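You operate a simulated robot arm through the tools that you are given. There is no shell and no other tool. Be economical: measure what you need, move in short steps, check, and stop when the job is done.

Carry out the task below with a simulated two-armed robot. There is one attempt and no reset: what you move stays moved.

## Task
Set up the small blue pump on the yellow-edged plate and start it.
Fine: carry it over level (its top window must stay white) and push the teal plug into it; the green switch stays off until the plug is in; open valve T4 last; the green lamp must be lit.

Only the result counts: the job must be done as asked and must still hold three seconds after the hand-in. Knocking over, shifting, dropping, spilling or breaking anything else fails it.

## Robot
Two 7-joint arms with two-finger parallel grippers on one trunk, on a base that drives. Base frame: it is fixed to the floor where the robot stands at the start and does not move with it; the origin is under the middle of the robot, x ahead of it, y to its left, z up; the surface under the hand at the start is at about z = 74. Units: cm, degrees, N and s.
The left shoulder is at the start at [11, 16.9, 141.1], the right one opposite. With the tool pointing down near the work surface each hand reaches from about 38 to 72 cm from the robot's upright axis, wherever it stands, measured 20 degrees to its own side. Places, roughly: black valve knob [60, 200, 90]; blue plug [50, 250, 100]; blue slide switch [50, 230, 80]; blue switch of the short rail [40, 310, 80]; brass knob of the stage [70, 240, 80]; green crate [75, 125, 75]; green switch of the cream switch box [50, 190, 80]; grey carriage [60, 300, 80]; lamp post [80, 310, 100]; light knob [50, 280, 80]; orange slide switch [50, 240, 80]; post knob [80, 290, 90]; purple cap [75, 200, 100]; small motor stage [70, 230, 90]; speed knob [60, 240, 80]; steel holder [50, 300, 75]. Payload 1.57 kg a hand.
The tool frame of a hand sits at the grasp point between the pads (the TCP): z along the fingers, y along the line on which they close. The tips reach 3 cm beyond it. Largest opening 8 cm; finger width 1.7, thickness 1.2; the body of the gripper, 4 by 8.2 cm, starts 8 cm behind the TCP.
Orientation is that of the tool frame in the base frame, as a unit quaternion [w, x, y, z]. With the fingers straight down and closing along the base's y, the tool's x points along the base's -x, its y along +y and its z along -z.

## Interface
- The arms move only by the tool jog_arm. It takes "left_deltas", "right_deltas" or both (then of equal length, played together; a hand with none holds still); each is one flat list of numbers, 6 for each row, row after row: the shift along the base's x, y, z in cm, then the turn, a rotation vector about the base's x, y, z in degrees. In form: [tx, ty, tz, wx, wy, wz, tx, ty, tz, wx, wy, wz, ...]. A call has 1 to 20 rows; each row is the pose to reach, as a shift and turn from the pose commanded when the call began. "left_gripper" and "right_gripper" are, for a hand that has rows, the finger opening in cm, from 0 to 8, set as the call begins (left out, the last holds). Each row takes 0.2 s and may step no farther than 5 cm and 8.6 degrees from the row before; otherwise, or with a gripper value out of range, the whole call is refused. A pose out of reach is approached as far as the arm can. The call stops where the force on the tool passes 40 N (or 10 N more than at its start, if that is more) or the arm is blocked; 0.2 s more then pass. Each finger travels about 7.2 cm/s and halts on what it meets, pressing with about 26 N; the grip force reading is that of the motor and also rises with nothing between the fingers. The clock runs only during rows and for 0.2 s after the last one: add rows that repeat a pose to give the fingers time. The reply holds the time, the measured pose of the TCP, the force on the tool along the base axes, the opening and the grip force, in the units named above and with some noise, with the torque about the TCP (base axes, N m) and any sound that the robot's microphone picked up.
- Cameras (640 x 400 px; columns grow to the right, rows downward): "scene" is now at [14.92, -1.02, 158.64]; the picture's right is [-0.15, -0.99, 0.00], its down [-0.83, 0.12, -0.54] and it looks along [0.54, -0.08, -0.84] (base axes); focal length 288 px, centre (320, 200). "left" rides on the left gripper at [7.2, 0.7, -12.2] in its tool frame; the picture's right is [-0.09, 1.00, 0.00], its down [-0.84, -0.08, -0.54] and it looks along [-0.54, -0.05, 0.84] (tool axes); focal length 238 px, centre (320, 200). "right" rides on the right gripper at [7.2, -0.7, -12.2] in its tool frame; the picture's right is [0.09, 1.00, 0.00], its down [-0.84, 0.08, -0.54] and it looks along [-0.54, 0.05, 0.84] (tool axes); focal length 238 px, centre (320, 200).
- grab_frame(camera): a new picture of that camera. The clock stands still meanwhile.
- slide_trunk(by): slides the trunk up (or, below 0, down) by that many cm; the arms and the scene camera ride with it, the base frame stays. It gives what a move gives, with no picture.
- roll_base(legs): drives the robot by 1 to 6 legs, each [ahead, left, turn to the left] in cm, cm and degrees, along the robot's own axes; the way and the turn of a leg run together, so that a leg with both is an arc; at most 150 cm and 180 degrees a leg. The arms and the cameras ride along, it lands a little off, and it stops where it bumps. It gives what a move gives.
- turn_head(pan, tilt): turns the head with the scene camera to pan (to the left, within 86 degrees either way) and tilt (down, from -29 to 69), counted from straight ahead of the robot. It gives what a move gives.
- point_at(camera, pixels): for up to 12 pixels [column, row] of the newest picture of that camera ("zoom" is the newest enlarged one), the place [x, y, z] in the base frame of the surface seen there, good to about 0.3 cm. The clock stands still meanwhile.
- close_up(camera, box): a new picture of the part [left, top, right, bottom] of that camera's present view, enlarged. The clock stands still meanwhile.
- finish_job(): hands the job in; it is judged then, once.

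Work in short steps. Measure before you move; look again where a grasp or a placing could have gone wrong, and mend it. You have 80 turns and 78 pictures in all, those below and enlarged ones among them. Open the grippers and draw the arms clear of the work before you hand the job in, unless the task says otherwise; then end with one line.

The tools are called after ">>>" as name(argument=value, ...) on one line, values as JSON. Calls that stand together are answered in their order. jog_arm: Moves the arms, as the interface text tells. Its arguments: {"type":"object","properties":{"left_deltas":{"type":"array"},"left_gripper":{"type":"number"},"right_deltas":{"type":"array"},"right_gripper":{"type":"number"}},"required":[]} The other tools are called the same way: slide_trunk (by) slides the trunk up or down; roll_base (legs) drives the base; turn_head (pan, tilt) turns the head that bears the scene camera; grab_frame (camera) takes a picture; point_at (camera, pixels) gives the place of the surface under pixels of a picture; close_up (camera, box) takes an enlarged picture of a part of a camera's view; finish_job () hands the job in.

At the start:

```text
time: 0.0
left_eef_pos: [65.79, 27.3, 102.78]
left_orientation: [0.0, -0.001, 1.0, 0.0]
left_ft_force: [1.1, 0.4, -0.5]
left_wrist_torque: [-0.01, -0.02, 0.01]
left_grip_width: 8.0
left_grasp_force: 0.0
right_eef_pos: [65.3, -28.36, 102.68]
right_orientation: [0.0, 0.0, 1.0, -0.001]
right_ft_force: [-0.3, 0.4, 0.3]
right_wrist_torque: [-0.01, 0.01, 0.0]
right_grip_width: 7.99
right_grasp_force: 0.0
trunk travel left (down, up): [-72.5, 16.5]
robot x, y, heading: [-0.22, -0.35, -0.1]
head pan, tilt: [-8.5, 57.1]
```

scene: 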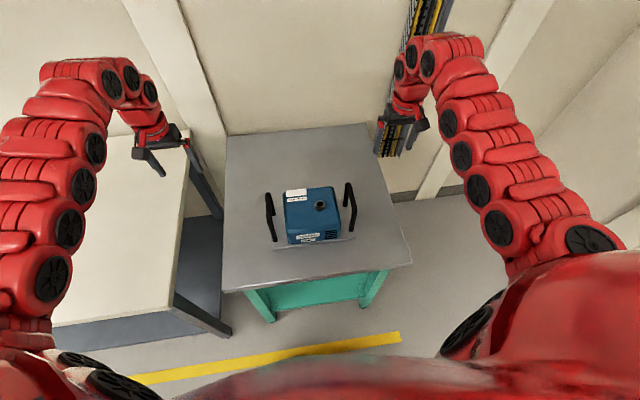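
right: 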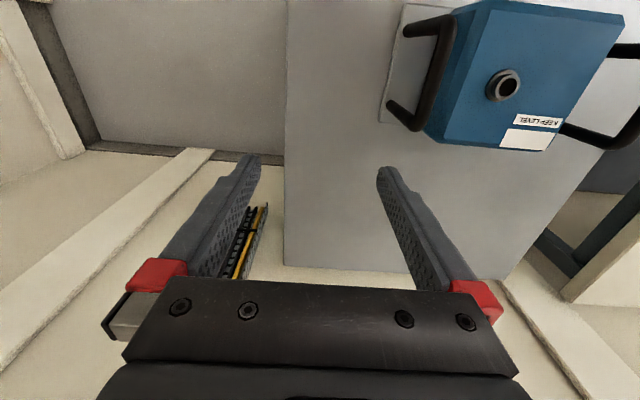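
left: 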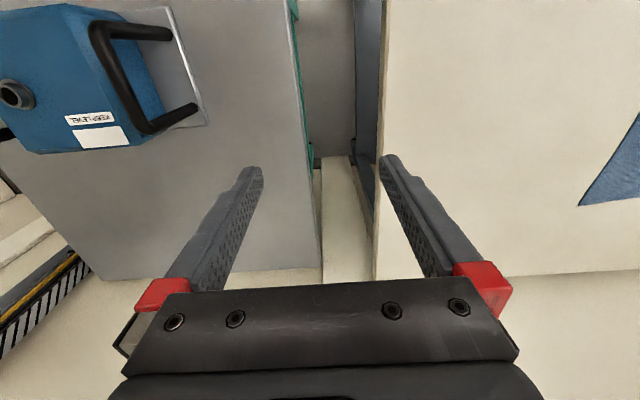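

The pump with two handles sits at about px (312,215) on the grey table. I take an enlarged look, and then look left along the row.

>>> close_up(camera="scene", box=[220, 150, 420, 275])

>>> turn_head(pan=70, tilt=30)

>>> grab_frame(camera="scene")

```text
3.20 times, centred on (320, 212) of scene
```

zoom: 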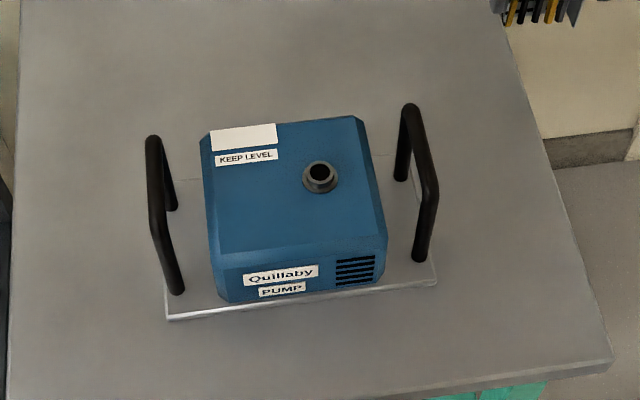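

```text
time: 1.5
left_eef_pos: [65.76, 27.4, 102.66]
left_orientation: [0.0, 0.0, 1.0, 0.0]
left_ft_force: [0.0, -0.6, 0.4]
left_wrist_torque: [0.0, 0.0, -0.02]
left_grip_width: 7.99
left_grasp_force: 0.0
right_eef_pos: [65.32, -28.37, 102.63]
right_orientation: [0.0, 0.0, 1.0, 0.0]
right_ft_force: [-0.6, 0.6, 0.3]
right_wrist_torque: [-0.01, 0.0, -0.04]
right_grip_width: 7.98
right_grasp_force: 0.0
trunk travel left (down, up): [-72.5, 16.5]
robot x, y, heading: [-0.05, 0.11, 0.0]
head pan, tilt: [70.0, 30.0]
```

```text
73 pictures are left
```

scene: 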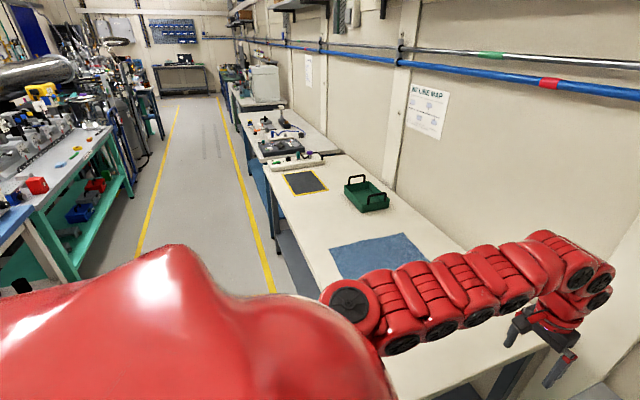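

The yellow-edged plate is at px (305,182), and a wall poster at (428,108) may tell which valve is T4. I enlarge both.

>>> close_up(camera="scene", box=[400, 75, 460, 145])

>>> close_up(camera="scene", box=[220, 90, 410, 220])

>>> point_at(camera="zoom", pixels=[[215, 285], [340, 275], [310, 325], [280, 310], [420, 290], [520, 280], [440, 320], [550, 385], [240, 232], [340, 210]])

```text
5.71 times, centred on (430, 110) of scene
```

zoom: 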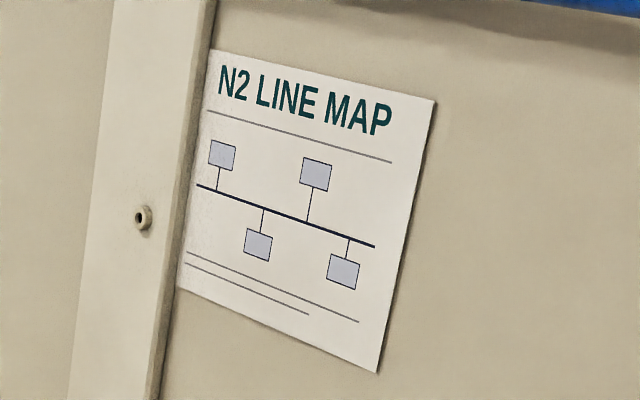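

```text
3.08 times, centred on (315, 155) of scene
```

zoom: 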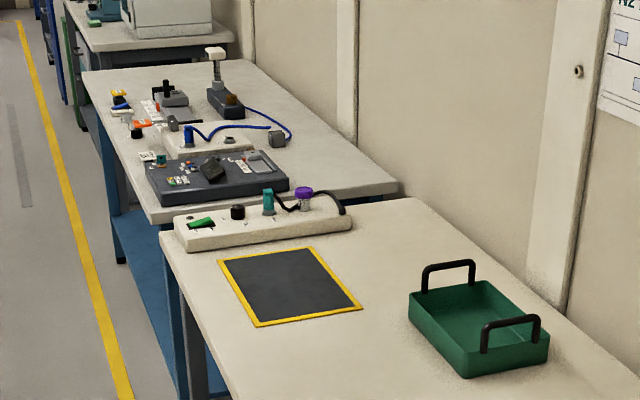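

```text
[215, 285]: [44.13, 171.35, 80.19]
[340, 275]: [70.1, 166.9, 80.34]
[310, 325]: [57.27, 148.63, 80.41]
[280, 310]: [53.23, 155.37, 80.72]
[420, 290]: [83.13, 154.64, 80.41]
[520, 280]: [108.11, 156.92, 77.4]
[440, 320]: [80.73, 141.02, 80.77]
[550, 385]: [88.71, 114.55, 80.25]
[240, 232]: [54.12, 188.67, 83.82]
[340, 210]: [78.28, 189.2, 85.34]
```

The cream box with green switch, black knob, teal plug and purple cap lies just beyond the plate (bench z≈80). I turn the head back and measure the pump and its handles.

>>> point_at(camera="zoom", pixels=[[222, 262], [311, 249], [257, 325], [360, 305], [265, 208], [202, 222], [237, 210], [303, 192], [410, 295], [540, 330], [545, 385], [290, 290]])

>>> turn_head(pan=0, tilt=50)

>>> close_up(camera="scene", box=[210, 120, 430, 260])

```text
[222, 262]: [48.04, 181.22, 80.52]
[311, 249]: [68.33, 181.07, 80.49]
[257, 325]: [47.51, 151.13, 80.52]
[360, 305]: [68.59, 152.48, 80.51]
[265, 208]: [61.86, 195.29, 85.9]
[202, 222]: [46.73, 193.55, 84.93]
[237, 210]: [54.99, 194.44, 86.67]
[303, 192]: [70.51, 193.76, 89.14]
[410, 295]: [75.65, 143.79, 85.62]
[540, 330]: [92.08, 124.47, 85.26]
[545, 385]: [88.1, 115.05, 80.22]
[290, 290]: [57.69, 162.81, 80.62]
```

```text
time: 2.9
left_eef_pos: [65.75, 27.3, 102.6]
left_orientation: [-0.001, -0.001, 1.0, -0.001]
left_ft_force: [-0.1, -0.5, 0.1]
left_wrist_torque: [0.0, 0.04, 0.0]
left_grip_width: 8.02
left_grasp_force: 0.0
right_eef_pos: [65.28, -28.37, 102.79]
right_orientation: [0.0, 0.0, 1.0, 0.0]
right_ft_force: [0.1, 0.3, -0.4]
right_wrist_torque: [0.0, 0.02, -0.01]
right_grip_width: 7.98
right_grasp_force: 0.1
trunk travel left (down, up): [-72.5, 16.5]
robot x, y, heading: [-0.21, -0.07, 0.0]
head pan, tilt: [0.0, 50.0]
```

```text
2.86 times, centred on (320, 190) of scene
```

zoom: 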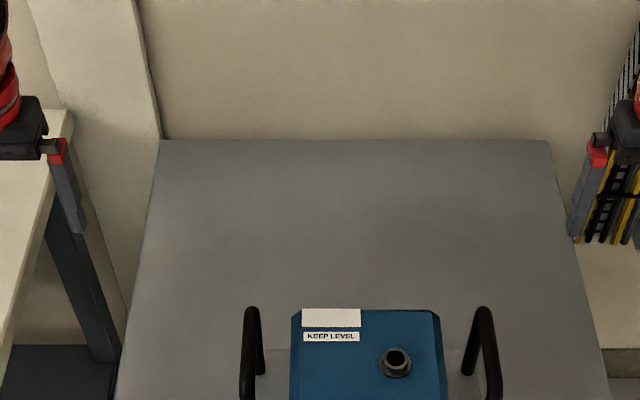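

I need the pump lower in view; enlarge the area just below.

>>> close_up(camera="scene", box=[240, 210, 400, 310])

>>> point_at(camera="zoom", pixels=[[217, 300], [173, 88], [168, 190], [510, 90], [540, 195], [220, 90], [415, 100], [220, 290], [435, 295], [372, 168], [190, 345], [480, 335]])

```text
4.00 times, centred on (320, 260) of scene
```

zoom: 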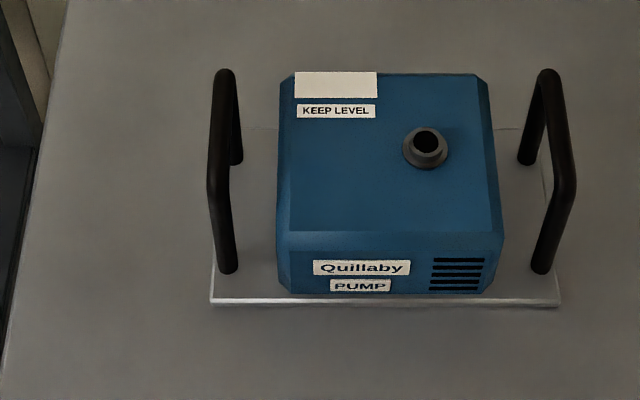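

```text
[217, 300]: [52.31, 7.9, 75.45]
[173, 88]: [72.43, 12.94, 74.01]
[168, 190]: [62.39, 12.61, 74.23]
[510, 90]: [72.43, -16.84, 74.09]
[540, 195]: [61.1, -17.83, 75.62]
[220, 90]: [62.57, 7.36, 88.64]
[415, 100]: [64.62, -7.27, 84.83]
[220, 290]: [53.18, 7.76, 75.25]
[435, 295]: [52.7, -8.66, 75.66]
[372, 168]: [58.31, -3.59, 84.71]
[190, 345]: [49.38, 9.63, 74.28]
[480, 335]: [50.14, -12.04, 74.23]
```

>>> point_at(camera="zoom", pixels=[[224, 73], [213, 190], [219, 130], [549, 75], [568, 190], [557, 125], [213, 303], [557, 305], [296, 80], [500, 235], [427, 142], [545, 270]])

```text
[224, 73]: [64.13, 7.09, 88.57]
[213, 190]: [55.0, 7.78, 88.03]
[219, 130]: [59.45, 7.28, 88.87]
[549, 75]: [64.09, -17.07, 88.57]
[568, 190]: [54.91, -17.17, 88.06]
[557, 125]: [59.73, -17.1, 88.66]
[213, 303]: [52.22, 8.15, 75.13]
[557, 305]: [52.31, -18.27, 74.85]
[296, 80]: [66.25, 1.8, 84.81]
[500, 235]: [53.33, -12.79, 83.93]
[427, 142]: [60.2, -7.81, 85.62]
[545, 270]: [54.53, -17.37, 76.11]
```

Handle bars run along x: left at y≈7.3, right at y≈-17.1, x 54.5–64.5, top z≈88.7. The plate is x 48–68, y 151–181. I centre the robot on the pump first (5 cm right).

>>> roll_base(legs=[[0, -4.9, 0]])

```text
time: 3.8
left_eef_pos: [65.89, 22.6, 102.72]
left_orientation: [0.001, -0.001, 1.0, -0.001]
left_ft_force: [-0.9, -0.6, 0.9]
left_wrist_torque: [-0.02, -0.04, -0.05]
left_grip_width: 8.03
left_grasp_force: 0.0
right_eef_pos: [65.36, -33.01, 102.78]
right_orientation: [0.0, 0.001, 1.0, 0.0]
right_ft_force: [0.0, -0.2, 0.2]
right_wrist_torque: [-0.03, 0.02, 0.01]
right_grip_width: 8.0
right_grasp_force: 0.0
trunk travel left (down, up): [-72.5, 16.5]
robot x, y, heading: [-0.11, -4.93, -0.1]
head pan, tilt: [0.0, 50.0]
```

Both hands go above their handles (hover z≈94.7), opening 5 cm.

>>> jog_arm(left_deltas=[-1.6, -3.8, 0, 0, 0, 0, -3.2, -7.6, 0, 0, 0, 0, -4.8, -11.5, -1, 0, 0, 0, -6.3, -15.3, -4, 0, 0, 0, -6.3, -15.3, -8, 0, 0, 0], right_deltas=[-1.5, 4, 0, 0, 0, 0, -3, 8, 0, 0, 0, 0, -4.5, 12, -1, 0, 0, 0, -5.8, 15.9, -4, 0, 0, 0, -5.8, 15.9, -8, 0, 0, 0], left_gripper=5, right_gripper=5)

>>> close_up(camera="scene", box=[220, 190, 420, 315])

>>> grab_frame(camera="left")

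>>> grab_frame(camera="right")

```text
refused: row 4 steps farther than a row can; nothing moved
```

```text
3.20 times, centred on (320, 252) of scene
```

zoom: 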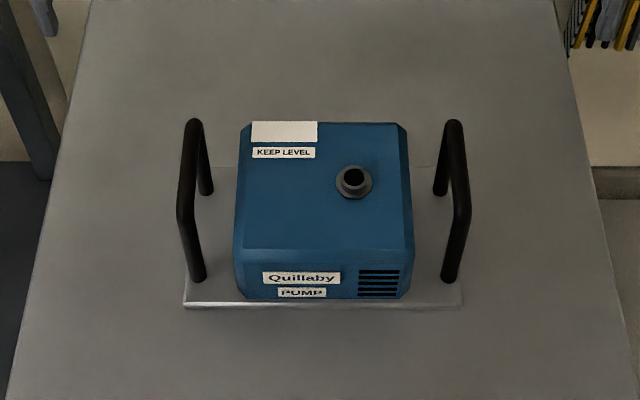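

```text
67 pictures are left
```

left: 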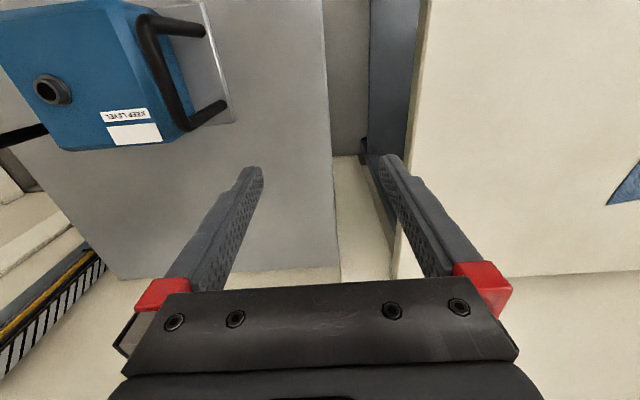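

```text
66 pictures are left
```

right: 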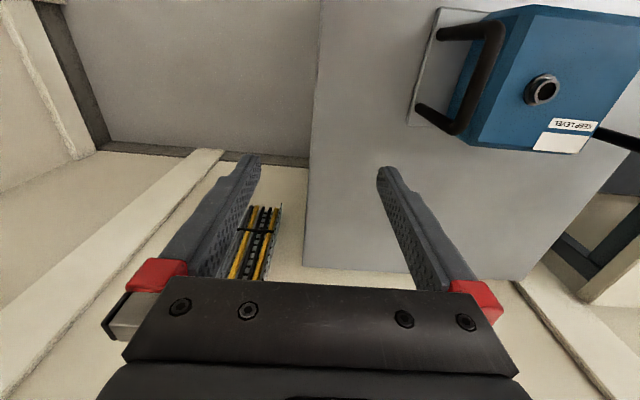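

The call was refused for a too long row step. I measure the handle tops again in this view and send it with shorter rows.

>>> point_at(camera="zoom", pixels=[[193, 125], [186, 165], [184, 205], [454, 125], [459, 165], [463, 205]])

>>> jog_arm(left_deltas=[-1.6, -3.8, 0, 0, 0, 0, -3.2, -7.6, 0, 0, 0, 0, -4.8, -11.5, 0, 0, 0, 0, -6.3, -15.3, -1, 0, 0, 0, -6.3, -15.3, -4.5, 0, 0, 0, -6.3, -15.3, -8, 0, 0, 0], right_deltas=[-1.5, 4, 0, 0, 0, 0, -3, 8, 0, 0, 0, 0, -4.5, 12, 0, 0, 0, 0, -5.8, 15.9, -1, 0, 0, 0, -5.8, 15.9, -4.5, 0, 0, 0, -5.8, 15.9, -8, 0, 0, 0], left_gripper=5, right_gripper=5)

>>> grab_frame(camera="scene")

>>> grab_frame(camera="left")

>>> grab_frame(camera="right")

```text
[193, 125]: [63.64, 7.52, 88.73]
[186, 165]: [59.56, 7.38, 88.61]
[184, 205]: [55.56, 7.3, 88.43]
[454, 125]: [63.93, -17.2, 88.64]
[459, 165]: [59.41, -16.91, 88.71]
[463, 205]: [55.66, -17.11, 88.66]
```

```text
time: 5.4
left_eef_pos: [62.11, 8.8, 95.97]
left_orientation: [0.034, -0.002, 0.999, 0.023]
left_ft_force: [0.6, 0.2, -0.2]
left_wrist_torque: [-0.02, 0.01, 0.05]
left_grip_width: 5.0
left_grasp_force: 0.0
left hand out of reach, approached as far as the arm can: row 2, 3, 4, 5, 6
right_eef_pos: [62.52, -19.43, 95.97]
right_orientation: [0.032, 0.0, 0.999, -0.02]
right_ft_force: [0.5, 0.1, 0.4]
right_wrist_torque: [0.0, -0.01, 0.0]
right_grip_width: 5.0
right_grasp_force: 0.1
right hand out of reach, approached as far as the arm can: row 2, 3, 4, 5, 6
trunk travel left (down, up): [-72.5, 16.5]
robot x, y, heading: [0.02, -4.98, 0.2]
head pan, tilt: [0.0, 50.0]
stopped in row 6 (left hand): the arm was blocked; the commanded pose is now the measured one
```

```text
65 pictures are left
```

scene: 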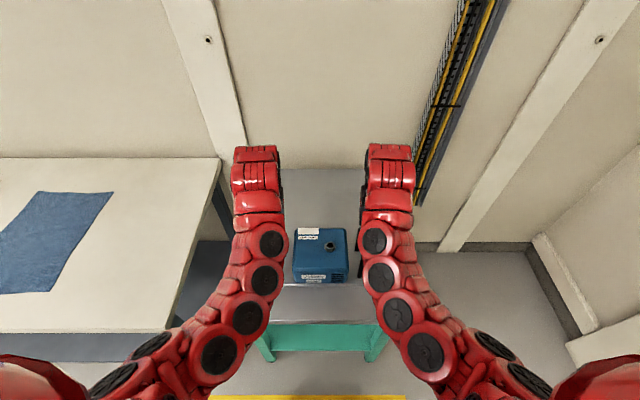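

```text
64 pictures are left
```

left: 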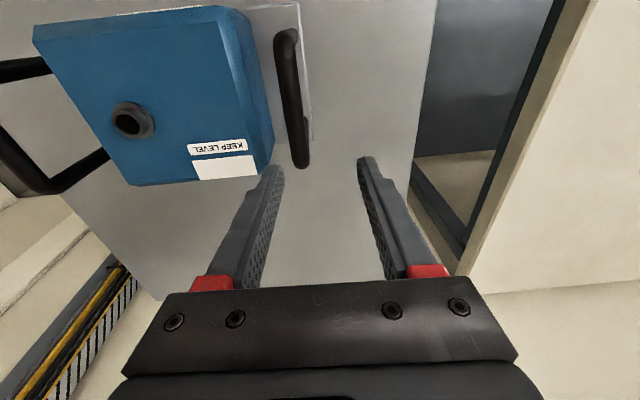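

```text
63 pictures are left
```

right: 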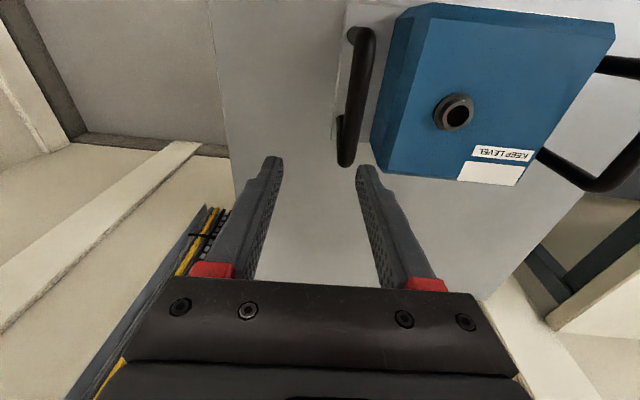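

The hands can't come that close at this height (stuck at x≈62). I raise the trunk 16 cm and back the base 5 cm so the handles lie in the comfortable range.

>>> slide_trunk(by=16)

>>> roll_base(legs=[[-5, 0, 0]])

```text
time: 7.3
left_eef_pos: [62.21, 8.7, 111.86]
left_orientation: [0.034, -0.001, 0.999, 0.022]
left_ft_force: [0.4, 0.9, 0.3]
left_wrist_torque: [0.07, 0.02, 0.0]
left_grip_width: 5.03
left_grasp_force: 0.0
right_eef_pos: [62.56, -19.32, 111.84]
right_orientation: [0.032, 0.0, 0.999, -0.02]
right_ft_force: [-0.1, 0.4, -0.8]
right_wrist_torque: [0.0, -0.02, 0.03]
right_grip_width: 5.0
right_grasp_force: 0.1
trunk travel left (down, up): [-88.5, 0.5]
robot x, y, heading: [0.27, -4.86, -0.1]
head pan, tilt: [0.0, 50.0]
```

```text
time: 8.2
left_eef_pos: [57.67, 8.77, 111.51]
left_orientation: [0.03, -0.002, 0.999, 0.021]
left_ft_force: [-0.2, -0.3, -0.2]
left_wrist_torque: [0.01, 0.06, -0.02]
left_grip_width: 5.01
left_grasp_force: 0.0
right_eef_pos: [58.02, -19.31, 111.58]
right_orientation: [0.028, -0.001, 0.999, -0.021]
right_ft_force: [0.5, 0.2, -0.3]
right_wrist_torque: [0.01, 0.01, -0.03]
right_grip_width: 5.02
right_grasp_force: 0.0
trunk travel left (down, up): [-88.5, 0.5]
robot x, y, heading: [-4.61, -4.82, -0.1]
head pan, tilt: [0.0, 50.0]
```

Now to hover above the bars at z≈95 with straightened orientation.

>>> jog_arm(left_deltas=[1, 0, -4.5, -1, 1, 0, 1.8, 0, -9, -2, 2, 0, 1.8, -0.7, -13, -2.4, 3.4, -0.2, 1.8, -1.4, -16.5, -2.4, 3.4, -0.2, 1.8, -1.4, -16.5, -2.4, 3.4, -0.2], right_deltas=[1, 0, -4.5, 1, 1, 0, 1.5, 0, -9, 2, 2, 0, 1.5, 1.1, -13, 2.4, 3.2, 0, 1.5, 2.25, -16.5, 2.4, 3.2, 0, 1.5, 2.25, -16.5, 2.4, 3.2, 0])

>>> grab_frame(camera="left")

>>> grab_frame(camera="right")

```text
time: 9.4
left_eef_pos: [58.9, 7.52, 95.36]
left_orientation: [0.005, 0.001, 1.0, 0.002]
left_ft_force: [-0.6, -0.2, -0.1]
left_wrist_torque: [-0.02, -0.01, -0.02]
left_grip_width: 4.98
left_grasp_force: 0.1
right_eef_pos: [59.17, -16.96, 95.4]
right_orientation: [0.003, 0.001, 1.0, 0.002]
right_ft_force: [-0.5, 0.2, 0.6]
right_wrist_torque: [-0.01, -0.01, 0.0]
right_grip_width: 4.97
right_grasp_force: 0.1
trunk travel left (down, up): [-88.5, 0.5]
robot x, y, heading: [-4.84, -5.09, -0.1]
head pan, tilt: [0.0, 50.0]
```

```text
62 pictures are left
```

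left: 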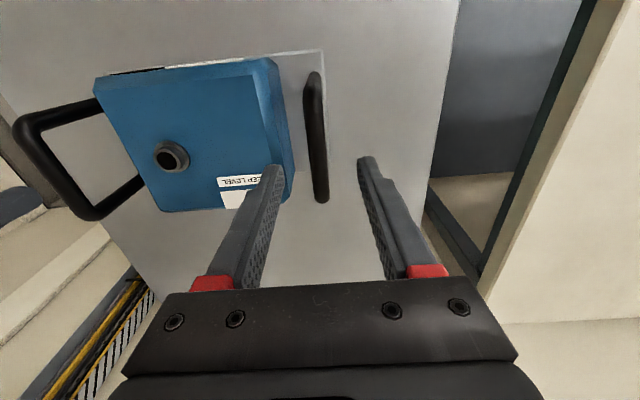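

```text
61 pictures are left
```

right: 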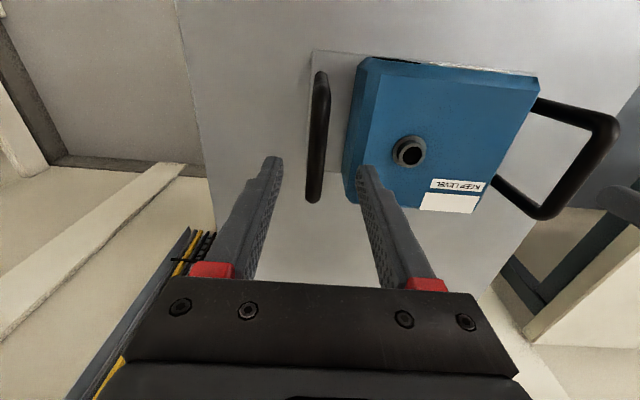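

Both grippers straddle their bars. Lower 7.3 cm, still open, and read forces.

>>> jog_arm(left_deltas=[0.6, -0.1, -3, -0.2, 0.5, 0, 0.6, -0.1, -5.5, -0.2, 0.5, 0, 0.6, -0.1, -7.4, -0.2, 0.5, 0, 0.6, -0.1, -7.4, -0.2, 0.5, 0], right_deltas=[0.35, -0.1, -3, -0.2, 0.4, 0, 0.35, -0.1, -5.5, -0.2, 0.4, 0, 0.35, -0.1, -7.4, -0.2, 0.4, 0, 0.35, -0.1, -7.4, -0.2, 0.4, 0])

>>> grab_frame(camera="left")

>>> grab_frame(camera="right")

```text
time: 10.4
left_eef_pos: [59.01, 7.36, 88.29]
left_orientation: [-0.001, 0.0, 1.0, -0.001]
left_ft_force: [1.2, -0.3, -0.4]
left_wrist_torque: [0.03, 0.0, -0.01]
left_grip_width: 5.01
left_grasp_force: 0.1
left hand out of reach, approached as far as the arm can: row 3, 4
right_eef_pos: [58.72, -17.18, 88.6]
right_orientation: [0.0, 0.0, 1.0, 0.0]
right_ft_force: [0.4, -0.6, 0.7]
right_wrist_torque: [0.06, -0.02, -0.04]
right_grip_width: 4.99
right_grasp_force: 0.1
right hand out of reach, approached as far as the arm can: row 3, 4
trunk travel left (down, up): [-88.5, 0.5]
robot x, y, heading: [-5.3, -4.75, 0.1]
head pan, tilt: [0.0, 50.0]
```

```text
60 pictures are left
```

left: 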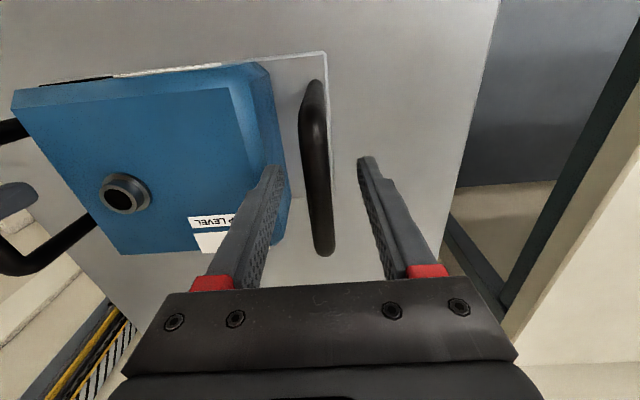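

```text
59 pictures are left
```

right: 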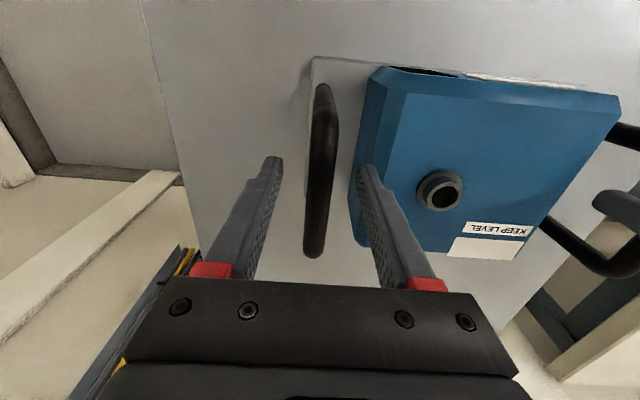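

Now the far limit binds slightly (robot x −5.3). I roll 2.5 cm ahead, which slides the open fingers only along the bars, then re-correct.

>>> roll_base(legs=[[2.5, 0, 0]])

```text
time: 11.2
left_eef_pos: [61.03, 7.38, 88.65]
left_orientation: [0.002, 0.0, 1.0, 0.0]
left_ft_force: [-0.7, 1.0, -0.5]
left_wrist_torque: [-0.02, -0.06, 0.02]
left_grip_width: 4.99
left_grasp_force: 0.1
right_eef_pos: [60.73, -17.2, 88.87]
right_orientation: [0.002, -0.001, 1.0, 0.0]
right_ft_force: [-1.0, 0.0, -0.6]
right_wrist_torque: [-0.02, -0.04, 0.03]
right_grip_width: 5.01
right_grasp_force: 0.0
trunk travel left (down, up): [-88.5, 0.5]
robot x, y, heading: [-2.16, -4.81, 0.1]
head pan, tilt: [0.0, 50.0]
```

Move back along the bars to x≈59.5 and z≈88.

>>> jog_arm(left_deltas=[-1, 0, 0, 0, 0, 0, -1.5, 0, -0.5, 0, 0, 0, -1.5, 0, -0.5, 0, 0, 0], right_deltas=[-1, 0, 0, 0, 0, 0, -1.2, 0, -0.6, 0, 0, 0, -1.2, 0, -0.6, 0, 0, 0])

```text
time: 12.0
left_eef_pos: [59.94, 7.36, 87.76]
left_orientation: [-0.002, 0.0, 1.0, -0.001]
left_ft_force: [-0.4, 0.7, -0.3]
left_wrist_torque: [0.01, 0.0, 0.04]
left_grip_width: 4.99
left_grasp_force: 0.1
right_eef_pos: [60.13, -17.19, 87.95]
right_orientation: [-0.002, 0.0, 1.0, 0.0]
right_ft_force: [0.4, -0.5, 0.4]
right_wrist_torque: [-0.01, 0.02, -0.01]
right_grip_width: 4.97
right_grasp_force: 0.0
trunk travel left (down, up): [-88.5, 0.5]
robot x, y, heading: [-2.52, -5.47, 0.1]
head pan, tilt: [0.0, 50.0]
```

Good height. Shift −0.5 in x and close both.

>>> jog_arm(left_deltas=[-0.4, 0, 0, 0, 0, 0, -0.4, 0, 0, 0, 0, 0, -0.4, 0, 0, 0, 0, 0, -0.4, 0, 0, 0, 0, 0, -0.4, 0, 0, 0, 0, 0], right_deltas=[-0.6, 0, 0, 0, 0, 0, -0.6, 0, 0, 0, 0, 0, -0.6, 0, 0, 0, 0, 0, -0.6, 0, 0, 0, 0, 0, -0.6, 0, 0, 0, 0, 0], left_gripper=0, right_gripper=0)

```text
time: 13.2
left_eef_pos: [59.7, 7.22, 87.95]
left_orientation: [0.001, 0.001, 1.0, 0.0]
left_ft_force: [5.3, -7.9, 16.4]
left_wrist_torque: [-0.06, -0.37, 0.15]
left_grip_width: 1.58
left_grasp_force: 25.6
right_eef_pos: [59.21, -17.14, 87.82]
right_orientation: [-0.002, -0.001, 1.0, 0.0]
right_ft_force: [-2.8, 7.5, -0.6]
right_wrist_torque: [-0.05, 0.48, 0.09]
right_grip_width: 1.59
right_grasp_force: 25.9
trunk travel left (down, up): [-88.5, 0.5]
robot x, y, heading: [-2.59, -4.93, -0.0]
head pan, tilt: [0.0, 50.0]
```

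Both gripped (1.6 cm). I lift 1.5 cm together and check the level window.

>>> jog_arm(left_deltas=[0, 0, 0.5, 0, 0, 0, 0, 0, 1, 0, 0, 0, 0, 0, 1.5, 0, 0, 0, 0, 0, 1.5, 0, 0, 0], right_deltas=[0, 0, 0.5, 0, 0, 0, 0, 0, 1, 0, 0, 0, 0, 0, 1.5, 0, 0, 0, 0, 0, 1.5, 0, 0, 0])

>>> close_up(camera="scene", box=[220, 230, 420, 355])

```text
time: 14.2
left_eef_pos: [59.7, 7.37, 89.17]
left_orientation: [-0.002, 0.001, 1.0, -0.001]
left_ft_force: [2.3, -17.9, -6.2]
left_wrist_torque: [-0.07, 0.61, 0.31]
left_grip_width: 1.6
left_grasp_force: 25.8
right_eef_pos: [59.52, -17.12, 89.23]
right_orientation: [-0.001, -0.001, 1.0, 0.001]
right_ft_force: [-2.6, 19.2, -7.3]
right_wrist_torque: [0.04, -0.5, 0.31]
right_grip_width: 1.58
right_grasp_force: 26.0
trunk travel left (down, up): [-88.5, 0.5]
robot x, y, heading: [-2.77, -5.19, 0.2]
head pan, tilt: [0.0, 50.0]
```

```text
3.20 times, centred on (320, 292) of scene
```

zoom: 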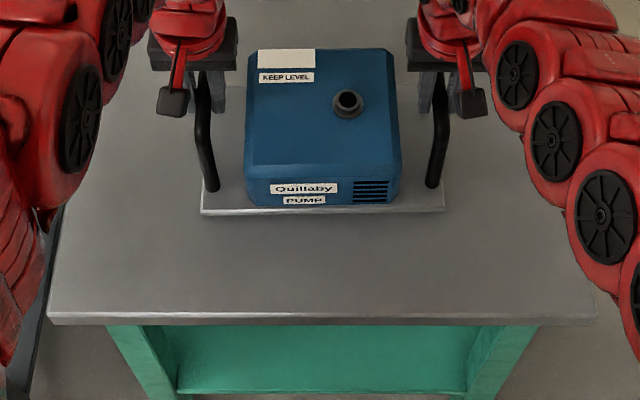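

It is lifted and level (window white); there is 18 N outward tension, so I ease the hands inward a bit while lifting a further 5 cm.

>>> jog_arm(left_deltas=[0, -0.1, 1, 0, 0, 0, 0, -0.2, 2, 0, 0, 0, 0, -0.2, 3, 0, 0, 0, 0, -0.2, 4, 0, 0, 0, 0, -0.2, 5, 0, 0, 0, 0, -0.2, 5, 0, 0, 0], right_deltas=[0, 0.1, 1, 0, 0, 0, 0, 0.2, 2, 0, 0, 0, 0, 0.2, 3, 0, 0, 0, 0, 0.2, 4, 0, 0, 0, 0, 0.2, 5, 0, 0, 0, 0, 0.2, 5, 0, 0, 0])

>>> close_up(camera="scene", box=[220, 230, 420, 355])

```text
time: 15.6
left_eef_pos: [59.49, 7.25, 94.26]
left_orientation: [-0.002, 0.0, 1.0, -0.001]
left_ft_force: [3.1, 12.5, -6.9]
left_wrist_torque: [0.06, 0.12, 0.33]
left_grip_width: 1.6
left_grasp_force: 26.4
right_eef_pos: [59.34, -17.27, 94.31]
right_orientation: [-0.002, 0.002, 1.0, -0.003]
right_ft_force: [-1.8, -12.6, -8.1]
right_wrist_torque: [-0.04, -0.06, 0.35]
right_grip_width: 1.58
right_grasp_force: 25.4
trunk travel left (down, up): [-88.5, 0.5]
robot x, y, heading: [-2.42, -4.91, 0.1]
head pan, tilt: [0.0, 50.0]
```

```text
3.20 times, centred on (320, 292) of scene
```

zoom: 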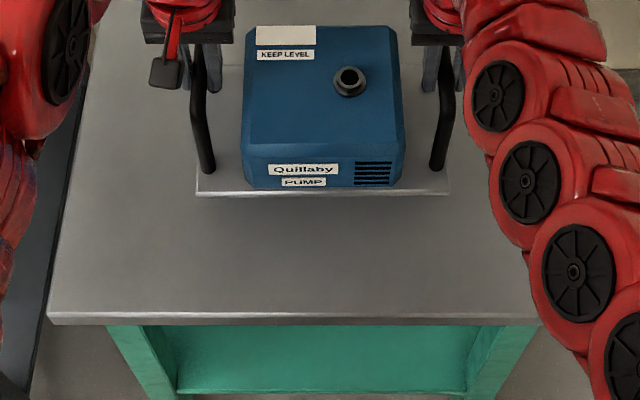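

Level and white. Lift 4.5 cm more (bottom ≈85.5) with the side load halved.

>>> jog_arm(left_deltas=[0, 0.08, 1, 0, 0, 0, 0, 0.08, 2, 0, 0, 0, 0, 0.08, 3, 0, 0, 0, 0, 0.08, 4, 0, 0, 0, 0, 0.08, 4.5, 0, 0, 0, 0, 0.08, 4.5, 0, 0, 0], right_deltas=[0, -0.08, 1, 0, 0, 0, 0, -0.08, 2, 0, 0, 0, 0, -0.08, 3, 0, 0, 0, 0, -0.08, 4, 0, 0, 0, 0, -0.08, 4.5, 0, 0, 0, 0, -0.08, 4.5, 0, 0, 0])

>>> grab_frame(camera="scene")

```text
time: 17.0
left_eef_pos: [59.67, 7.15, 98.81]
left_orientation: [-0.001, 0.0, 1.0, 0.0]
left_ft_force: [2.4, 11.7, -5.8]
left_wrist_torque: [-0.1, -0.01, 0.22]
left_grip_width: 1.56
left_grasp_force: 26.5
right_eef_pos: [59.44, -17.14, 98.75]
right_orientation: [-0.002, -0.001, 1.0, 0.0]
right_ft_force: [-2.0, -11.7, -8.2]
right_wrist_torque: [-0.09, 0.09, 0.23]
right_grip_width: 1.57
right_grasp_force: 25.8
trunk travel left (down, up): [-88.5, 0.5]
robot x, y, heading: [-2.42, -4.72, 0.3]
head pan, tilt: [0.0, 50.0]
```

```text
56 pictures are left
```

scene: 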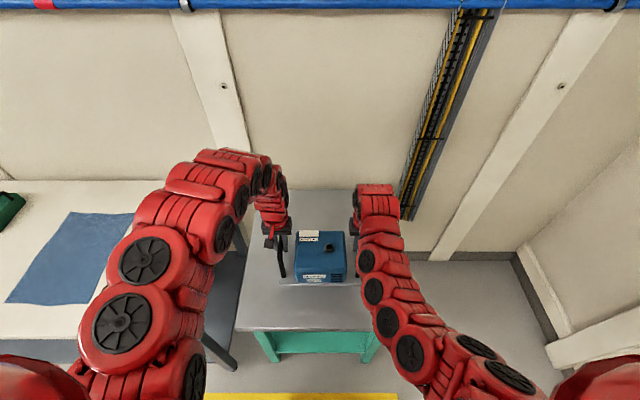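

White window, all level. I drive left 60 cm as a first leg.

>>> roll_base(legs=[[0, 60, 0]])

>>> grab_frame(camera="scene")

```text
time: 20.4
left_eef_pos: [59.6, 66.99, 98.75]
left_orientation: [-0.001, 0.001, 1.0, -0.001]
left_ft_force: [2.4, 8.1, -7.2]
left_wrist_torque: [0.02, -0.03, 0.21]
left_grip_width: 1.59
left_grasp_force: 26.1
right_eef_pos: [59.28, 42.43, 98.96]
right_orientation: [-0.002, 0.0, 1.0, 0.0]
right_ft_force: [-1.7, -8.5, -8.1]
right_wrist_torque: [-0.05, 0.08, 0.16]
right_grip_width: 1.56
right_grasp_force: 25.8
trunk travel left (down, up): [-88.5, 0.5]
robot x, y, heading: [-2.86, 54.67, -0.1]
head pan, tilt: [0.0, 50.0]
```

```text
55 pictures are left
```

scene: 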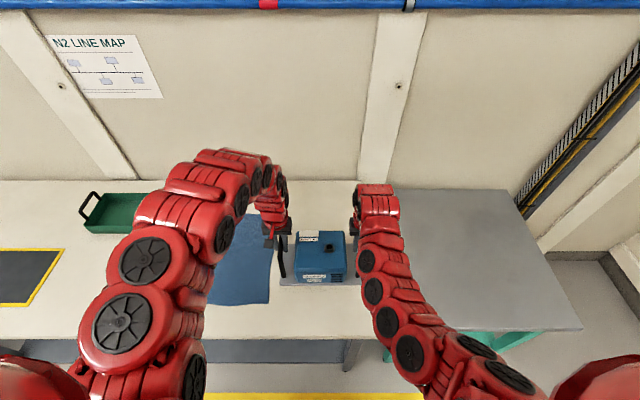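

Clean. The crate (x≥75) is beyond the pump's path. Drive 85 cm more.

>>> roll_base(legs=[[0, 85, 0]])

>>> grab_frame(camera="scene")

```text
time: 24.9
left_eef_pos: [59.76, 151.7, 98.75]
left_orientation: [0.0, 0.002, 1.0, -0.001]
left_ft_force: [1.5, 0.4, -6.8]
left_wrist_torque: [-0.03, 0.04, 0.23]
left_grip_width: 1.55
left_grasp_force: 25.7
right_eef_pos: [59.28, 127.24, 98.79]
right_orientation: [-0.002, 0.001, 1.0, 0.0]
right_ft_force: [-0.5, -0.4, -6.6]
right_wrist_torque: [-0.03, 0.09, 0.23]
right_grip_width: 1.59
right_grasp_force: 26.2
trunk travel left (down, up): [-88.5, 0.5]
robot x, y, heading: [-2.7, 139.72, 0.1]
head pan, tilt: [0.0, 50.0]
```

```text
54 pictures are left
```

scene: 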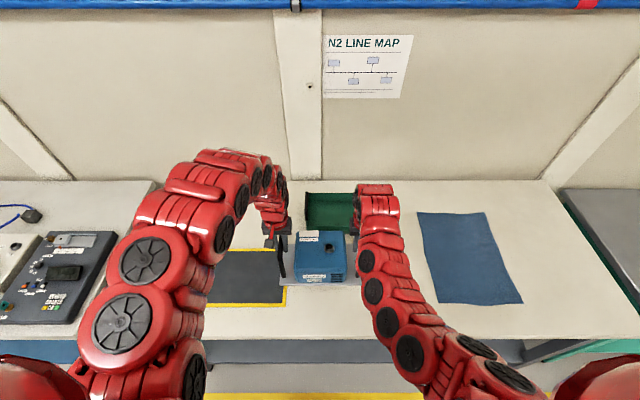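

Near the plate now. I measure the plate's visible edges with the head panned left.

>>> turn_head(pan=30, tilt=55)

>>> grab_frame(camera="scene")

>>> grab_frame(camera="left")

```text
time: 25.9
left_eef_pos: [59.71, 151.67, 98.78]
left_orientation: [0.0, 0.002, 1.0, -0.001]
left_ft_force: [1.1, -0.6, -7.4]
left_wrist_torque: [0.0, -0.09, 0.22]
left_grip_width: 1.56
left_grasp_force: 25.8
right_eef_pos: [59.27, 127.28, 98.85]
right_orientation: [-0.002, 0.001, 1.0, -0.001]
right_ft_force: [-0.6, -0.1, -7.1]
right_wrist_torque: [0.0, 0.15, 0.17]
right_grip_width: 1.58
right_grasp_force: 26.3
trunk travel left (down, up): [-88.5, 0.5]
robot x, y, heading: [-2.88, 139.84, 0.1]
head pan, tilt: [30.0, 55.0]
```

```text
53 pictures are left
```

scene: 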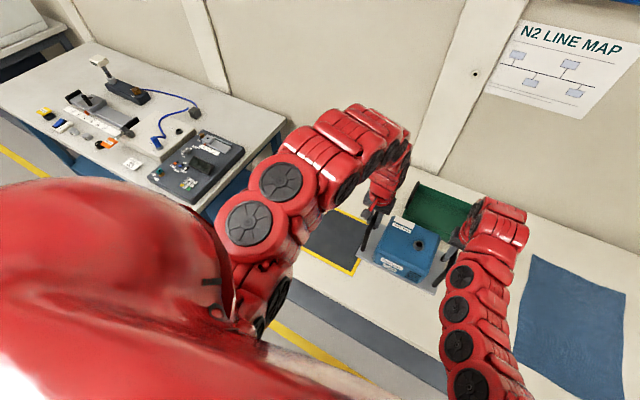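

```text
52 pictures are left
```

left: 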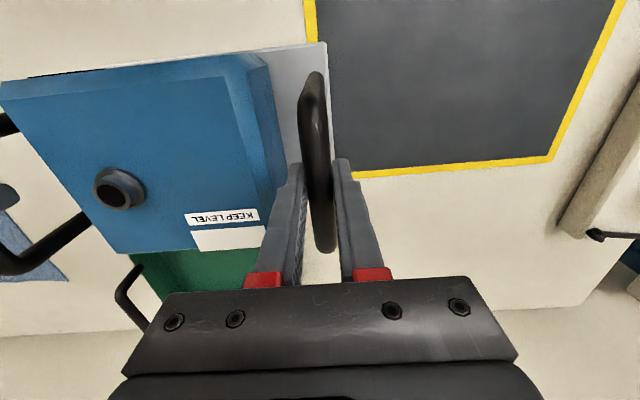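

The left wrist camera shows plate edges (corner 550,160; edge 352,175; near strip 310,10). Measure them and the pump plate's corners.

>>> point_at(camera="left", pixels=[[550, 158], [360, 173], [310, 20], [615, 20], [450, 167], [324, 45], [332, 130], [570, 225], [610, 235]])

>>> close_up(camera="scene", box=[290, 180, 460, 290])

>>> point_at(camera="zoom", pixels=[[250, 340], [195, 312], [60, 265], [270, 280], [295, 225], [555, 425], [440, 385]])

```text
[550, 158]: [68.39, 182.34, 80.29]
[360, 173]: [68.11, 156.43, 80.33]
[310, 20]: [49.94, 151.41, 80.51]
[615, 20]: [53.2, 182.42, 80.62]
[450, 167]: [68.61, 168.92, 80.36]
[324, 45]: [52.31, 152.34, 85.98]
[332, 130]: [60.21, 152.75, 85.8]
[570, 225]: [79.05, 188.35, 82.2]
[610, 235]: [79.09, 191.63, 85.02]
```

```text
3.64 times, centred on (375, 235) of scene
```

zoom: 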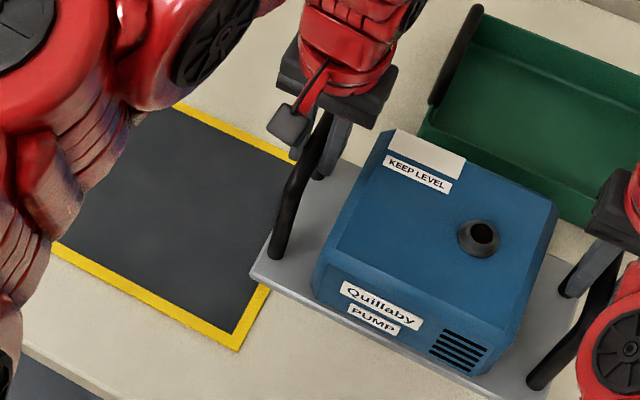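

```text
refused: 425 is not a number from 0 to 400
```

Plate: x≈47.7–68.5, y≈151–182.4, centre ≈(58.1,166.8); pump centre now ≈(59.5,139.5). I drive 27.2 left and 1.3 back.

>>> roll_base(legs=[[-1.3, 27.2, 0]])

>>> grab_frame(camera="left")

>>> grab_frame(camera="scene")

>>> grab_frame(camera="right")

```text
time: 27.8
left_eef_pos: [58.37, 178.79, 98.79]
left_orientation: [-0.002, 0.001, 1.0, -0.001]
left_ft_force: [2.0, 0.2, -7.1]
left_wrist_torque: [-0.03, -0.03, 0.21]
left_grip_width: 1.56
left_grasp_force: 25.9
right_eef_pos: [58.05, 154.48, 98.81]
right_orientation: [-0.003, 0.0, 1.0, 0.0]
right_ft_force: [-1.4, 1.1, -8.2]
right_wrist_torque: [-0.03, 0.09, 0.17]
right_grip_width: 1.56
right_grasp_force: 26.1
trunk travel left (down, up): [-88.5, 0.5]
robot x, y, heading: [-3.68, 166.51, -0.0]
head pan, tilt: [30.0, 55.0]
```

```text
50 pictures are left
```

left: 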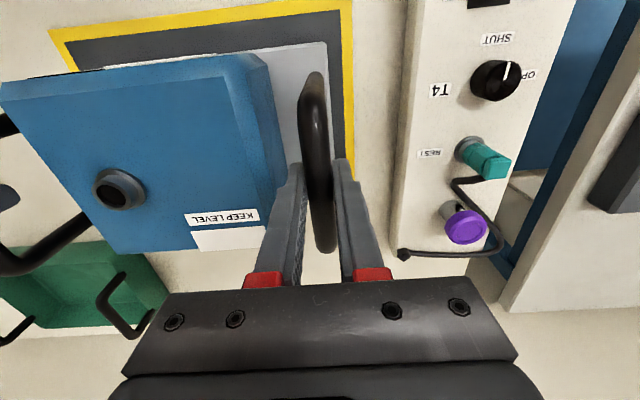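

```text
49 pictures are left
```

scene: 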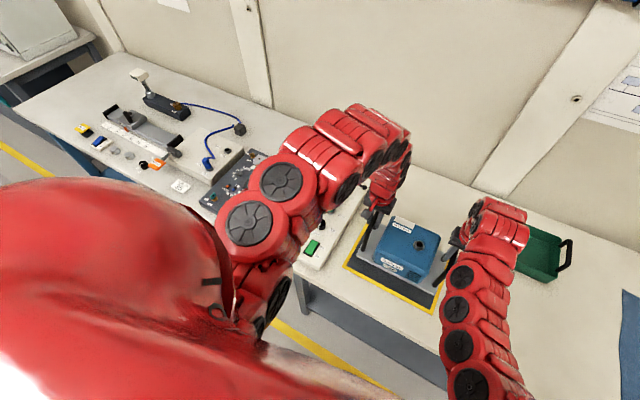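

```text
48 pictures are left
```

right: 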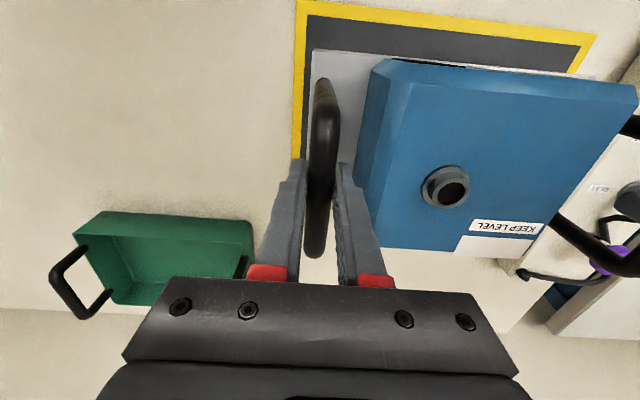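

Measure the plate edges against the pump's base edges here before lowering.

>>> point_at(camera="left", pixels=[[347, 30], [60, 40], [200, 18], [324, 45], [331, 120], [347, 140], [497, 75], [484, 160], [466, 225], [470, 8]])

>>> point_at(camera="right", pixels=[[298, 90], [300, 15], [450, 20], [314, 54], [307, 130], [430, 65], [592, 37]])

```text
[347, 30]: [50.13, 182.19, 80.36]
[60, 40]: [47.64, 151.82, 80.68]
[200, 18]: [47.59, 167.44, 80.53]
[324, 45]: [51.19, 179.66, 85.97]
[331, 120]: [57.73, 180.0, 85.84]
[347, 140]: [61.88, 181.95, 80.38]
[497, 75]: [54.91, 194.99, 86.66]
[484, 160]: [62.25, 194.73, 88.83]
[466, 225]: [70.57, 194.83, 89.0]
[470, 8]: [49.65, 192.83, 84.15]
```

```text
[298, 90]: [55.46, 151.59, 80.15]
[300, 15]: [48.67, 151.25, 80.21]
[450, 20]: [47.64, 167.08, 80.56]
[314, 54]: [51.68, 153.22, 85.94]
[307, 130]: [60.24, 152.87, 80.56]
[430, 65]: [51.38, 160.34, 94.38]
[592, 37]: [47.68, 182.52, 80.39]
```

Centred within half a cm. Lower slowly to TCP z≈94.6.

>>> jog_arm(left_deltas=[0, 0, -0.8, 0, 0, 0, 0, 0, -1.6, 0, 0, 0, 0, 0, -2.4, 0, 0, 0, 0, 0, -3.0, 0, 0, 0, 0, 0, -3.5, 0, 0, 0, 0, 0, -3.9, 0, 0, 0, 0, 0, -4.1, 0, 0, 0, 0, 0, -4.1, 0, 0, 0], right_deltas=[0, 0, -0.8, 0, 0, 0, 0, 0, -1.6, 0, 0, 0, 0, 0, -2.4, 0, 0, 0, 0, 0, -3.0, 0, 0, 0, 0, 0, -3.5, 0, 0, 0, 0, 0, -3.9, 0, 0, 0, 0, 0, -4.1, 0, 0, 0, 0, 0, -4.1, 0, 0, 0])

>>> grab_frame(camera="right")

```text
time: 29.6
left_eef_pos: [58.26, 178.96, 94.58]
left_orientation: [-0.002, 0.001, 1.0, -0.001]
left_ft_force: [2.3, -2.2, -7.1]
left_wrist_torque: [0.01, -0.36, 0.27]
left_grip_width: 1.58
left_grasp_force: 25.8
right_eef_pos: [58.11, 154.55, 94.76]
right_orientation: [-0.003, 0.0, 1.0, 0.0]
right_ft_force: [-2.3, 3.4, -7.3]
right_wrist_torque: [0.01, 0.44, 0.22]
right_grip_width: 1.6
right_grasp_force: 25.9
trunk travel left (down, up): [-88.5, 0.5]
robot x, y, heading: [-4.03, 166.93, 0.2]
head pan, tilt: [30.0, 55.0]
```

```text
47 pictures are left
```

right: 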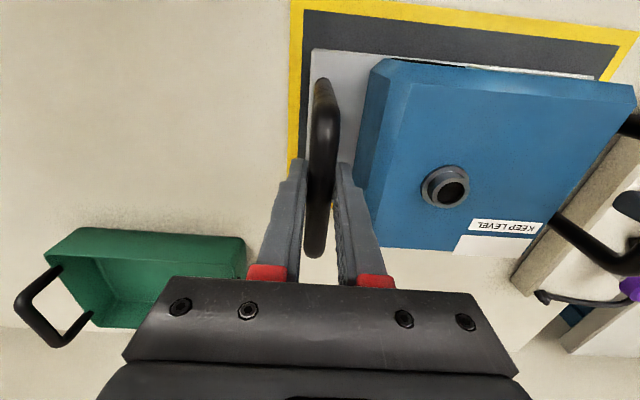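

Still carrying (−7 N each). Continue down in 0.15 cm steps until the weight is taken.

>>> jog_arm(left_deltas=[0, 0, -0.15, 0, 0, 0, 0, 0, -0.3, 0, 0, 0, 0, 0, -0.4, 0, 0, 0, 0, 0, -0.4, 0, 0, 0], right_deltas=[0, 0, -0.15, 0, 0, 0, 0, 0, -0.3, 0, 0, 0, 0, 0, -0.45, 0, 0, 0, 0, 0, -0.45, 0, 0, 0])

```text
time: 30.6
left_eef_pos: [58.26, 178.86, 94.35]
left_orientation: [0.001, 0.001, 1.0, -0.001]
left_ft_force: [3.0, -4.5, -4.0]
left_wrist_torque: [-0.04, -0.42, 0.2]
left_grip_width: 1.56
left_grasp_force: 26.1
right_eef_pos: [57.87, 154.52, 94.36]
right_orientation: [0.0, 0.001, 1.0, -0.001]
right_ft_force: [-2.6, 1.6, 3.8]
right_wrist_torque: [0.0, -0.64, 0.18]
right_grip_width: 1.57
right_grasp_force: 25.8
trunk travel left (down, up): [-88.5, 0.5]
robot x, y, heading: [-3.55, 167.1, 0.1]
head pan, tilt: [30.0, 55.0]
```

Contact is starting. A last 0.25 cm.

>>> jog_arm(left_deltas=[0, 0, -0.15, 0, 0, 0, 0, 0, -0.25, 0, 0, 0, 0, 0, -0.25, 0, 0, 0], right_deltas=[0, 0, -0.1, 0, 0, 0, 0, 0, -0.15, 0, 0, 0, 0, 0, -0.15, 0, 0, 0])

```text
time: 31.4
left_eef_pos: [58.44, 178.95, 94.16]
left_orientation: [0.002, 0.001, 1.0, 0.0]
left_ft_force: [1.0, -3.5, 25.6]
left_wrist_torque: [-0.06, 0.02, 0.13]
left_grip_width: 1.58
left_grasp_force: 26.0
right_eef_pos: [57.89, 154.39, 94.42]
right_orientation: [0.001, 0.001, 1.0, 0.0]
right_ft_force: [7.5, 1.7, 6.6]
right_wrist_torque: [0.0, 0.05, 0.07]
right_grip_width: 1.58
right_grasp_force: 25.7
trunk travel left (down, up): [-88.5, 0.5]
robot x, y, heading: [-3.97, 167.19, -0.1]
head pan, tilt: [30.0, 55.0]
```

Firmly down. I open both grippers to 5 cm in place, then rise 9 cm.

>>> jog_arm(left_deltas=[0, 0, 0.15, 0, 0, 0, 0, 0, 0.15, 0, 0, 0, 0, 0, 0.15, 0, 0, 0, 0, 0, 3, 0, 0, 0, 0, 0, 6, 0, 0, 0, 0, 0, 9, 0, 0, 0], right_deltas=[0, 0, 0, 0, 0, 0, 0, 0, 0, 0, 0, 0, 0, 0, 0, 0, 0, 0, 0, 0, 3, 0, 0, 0, 0, 0, 6, 0, 0, 0, 0, 0, 9, 0, 0, 0], left_gripper=5, right_gripper=5)

>>> grab_frame(camera="scene")

>>> grab_frame(camera="left")

```text
time: 32.8
left_eef_pos: [58.22, 179.07, 103.35]
left_orientation: [-0.001, 0.001, 1.0, -0.001]
left_ft_force: [-0.2, -0.4, 0.4]
left_wrist_torque: [-0.01, -0.01, 0.01]
left_grip_width: 4.98
left_grasp_force: 0.1
right_eef_pos: [57.72, 154.75, 103.2]
right_orientation: [-0.001, 0.0, 1.0, 0.0]
right_ft_force: [-0.7, 0.6, 0.6]
right_wrist_torque: [0.02, -0.01, 0.01]
right_grip_width: 4.98
right_grasp_force: 0.0
trunk travel left (down, up): [-88.5, 0.5]
robot x, y, heading: [-3.65, 167.15, -0.1]
head pan, tilt: [30.0, 55.0]
```

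```text
46 pictures are left
```

scene: 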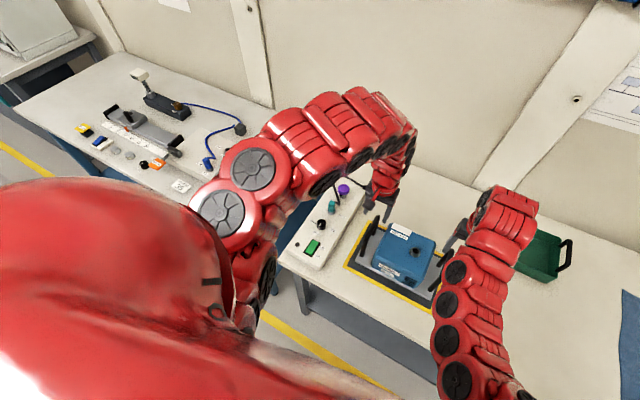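

```text
45 pictures are left
```

left: 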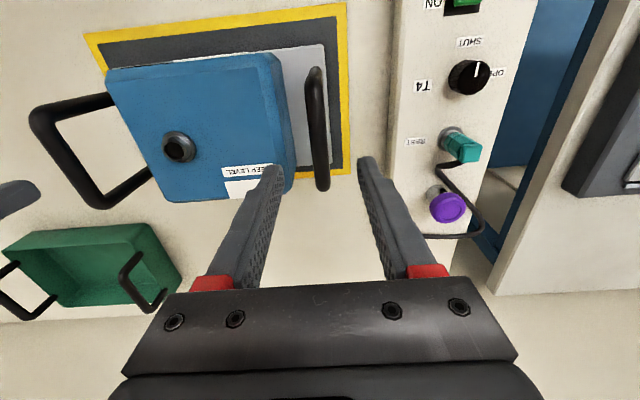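

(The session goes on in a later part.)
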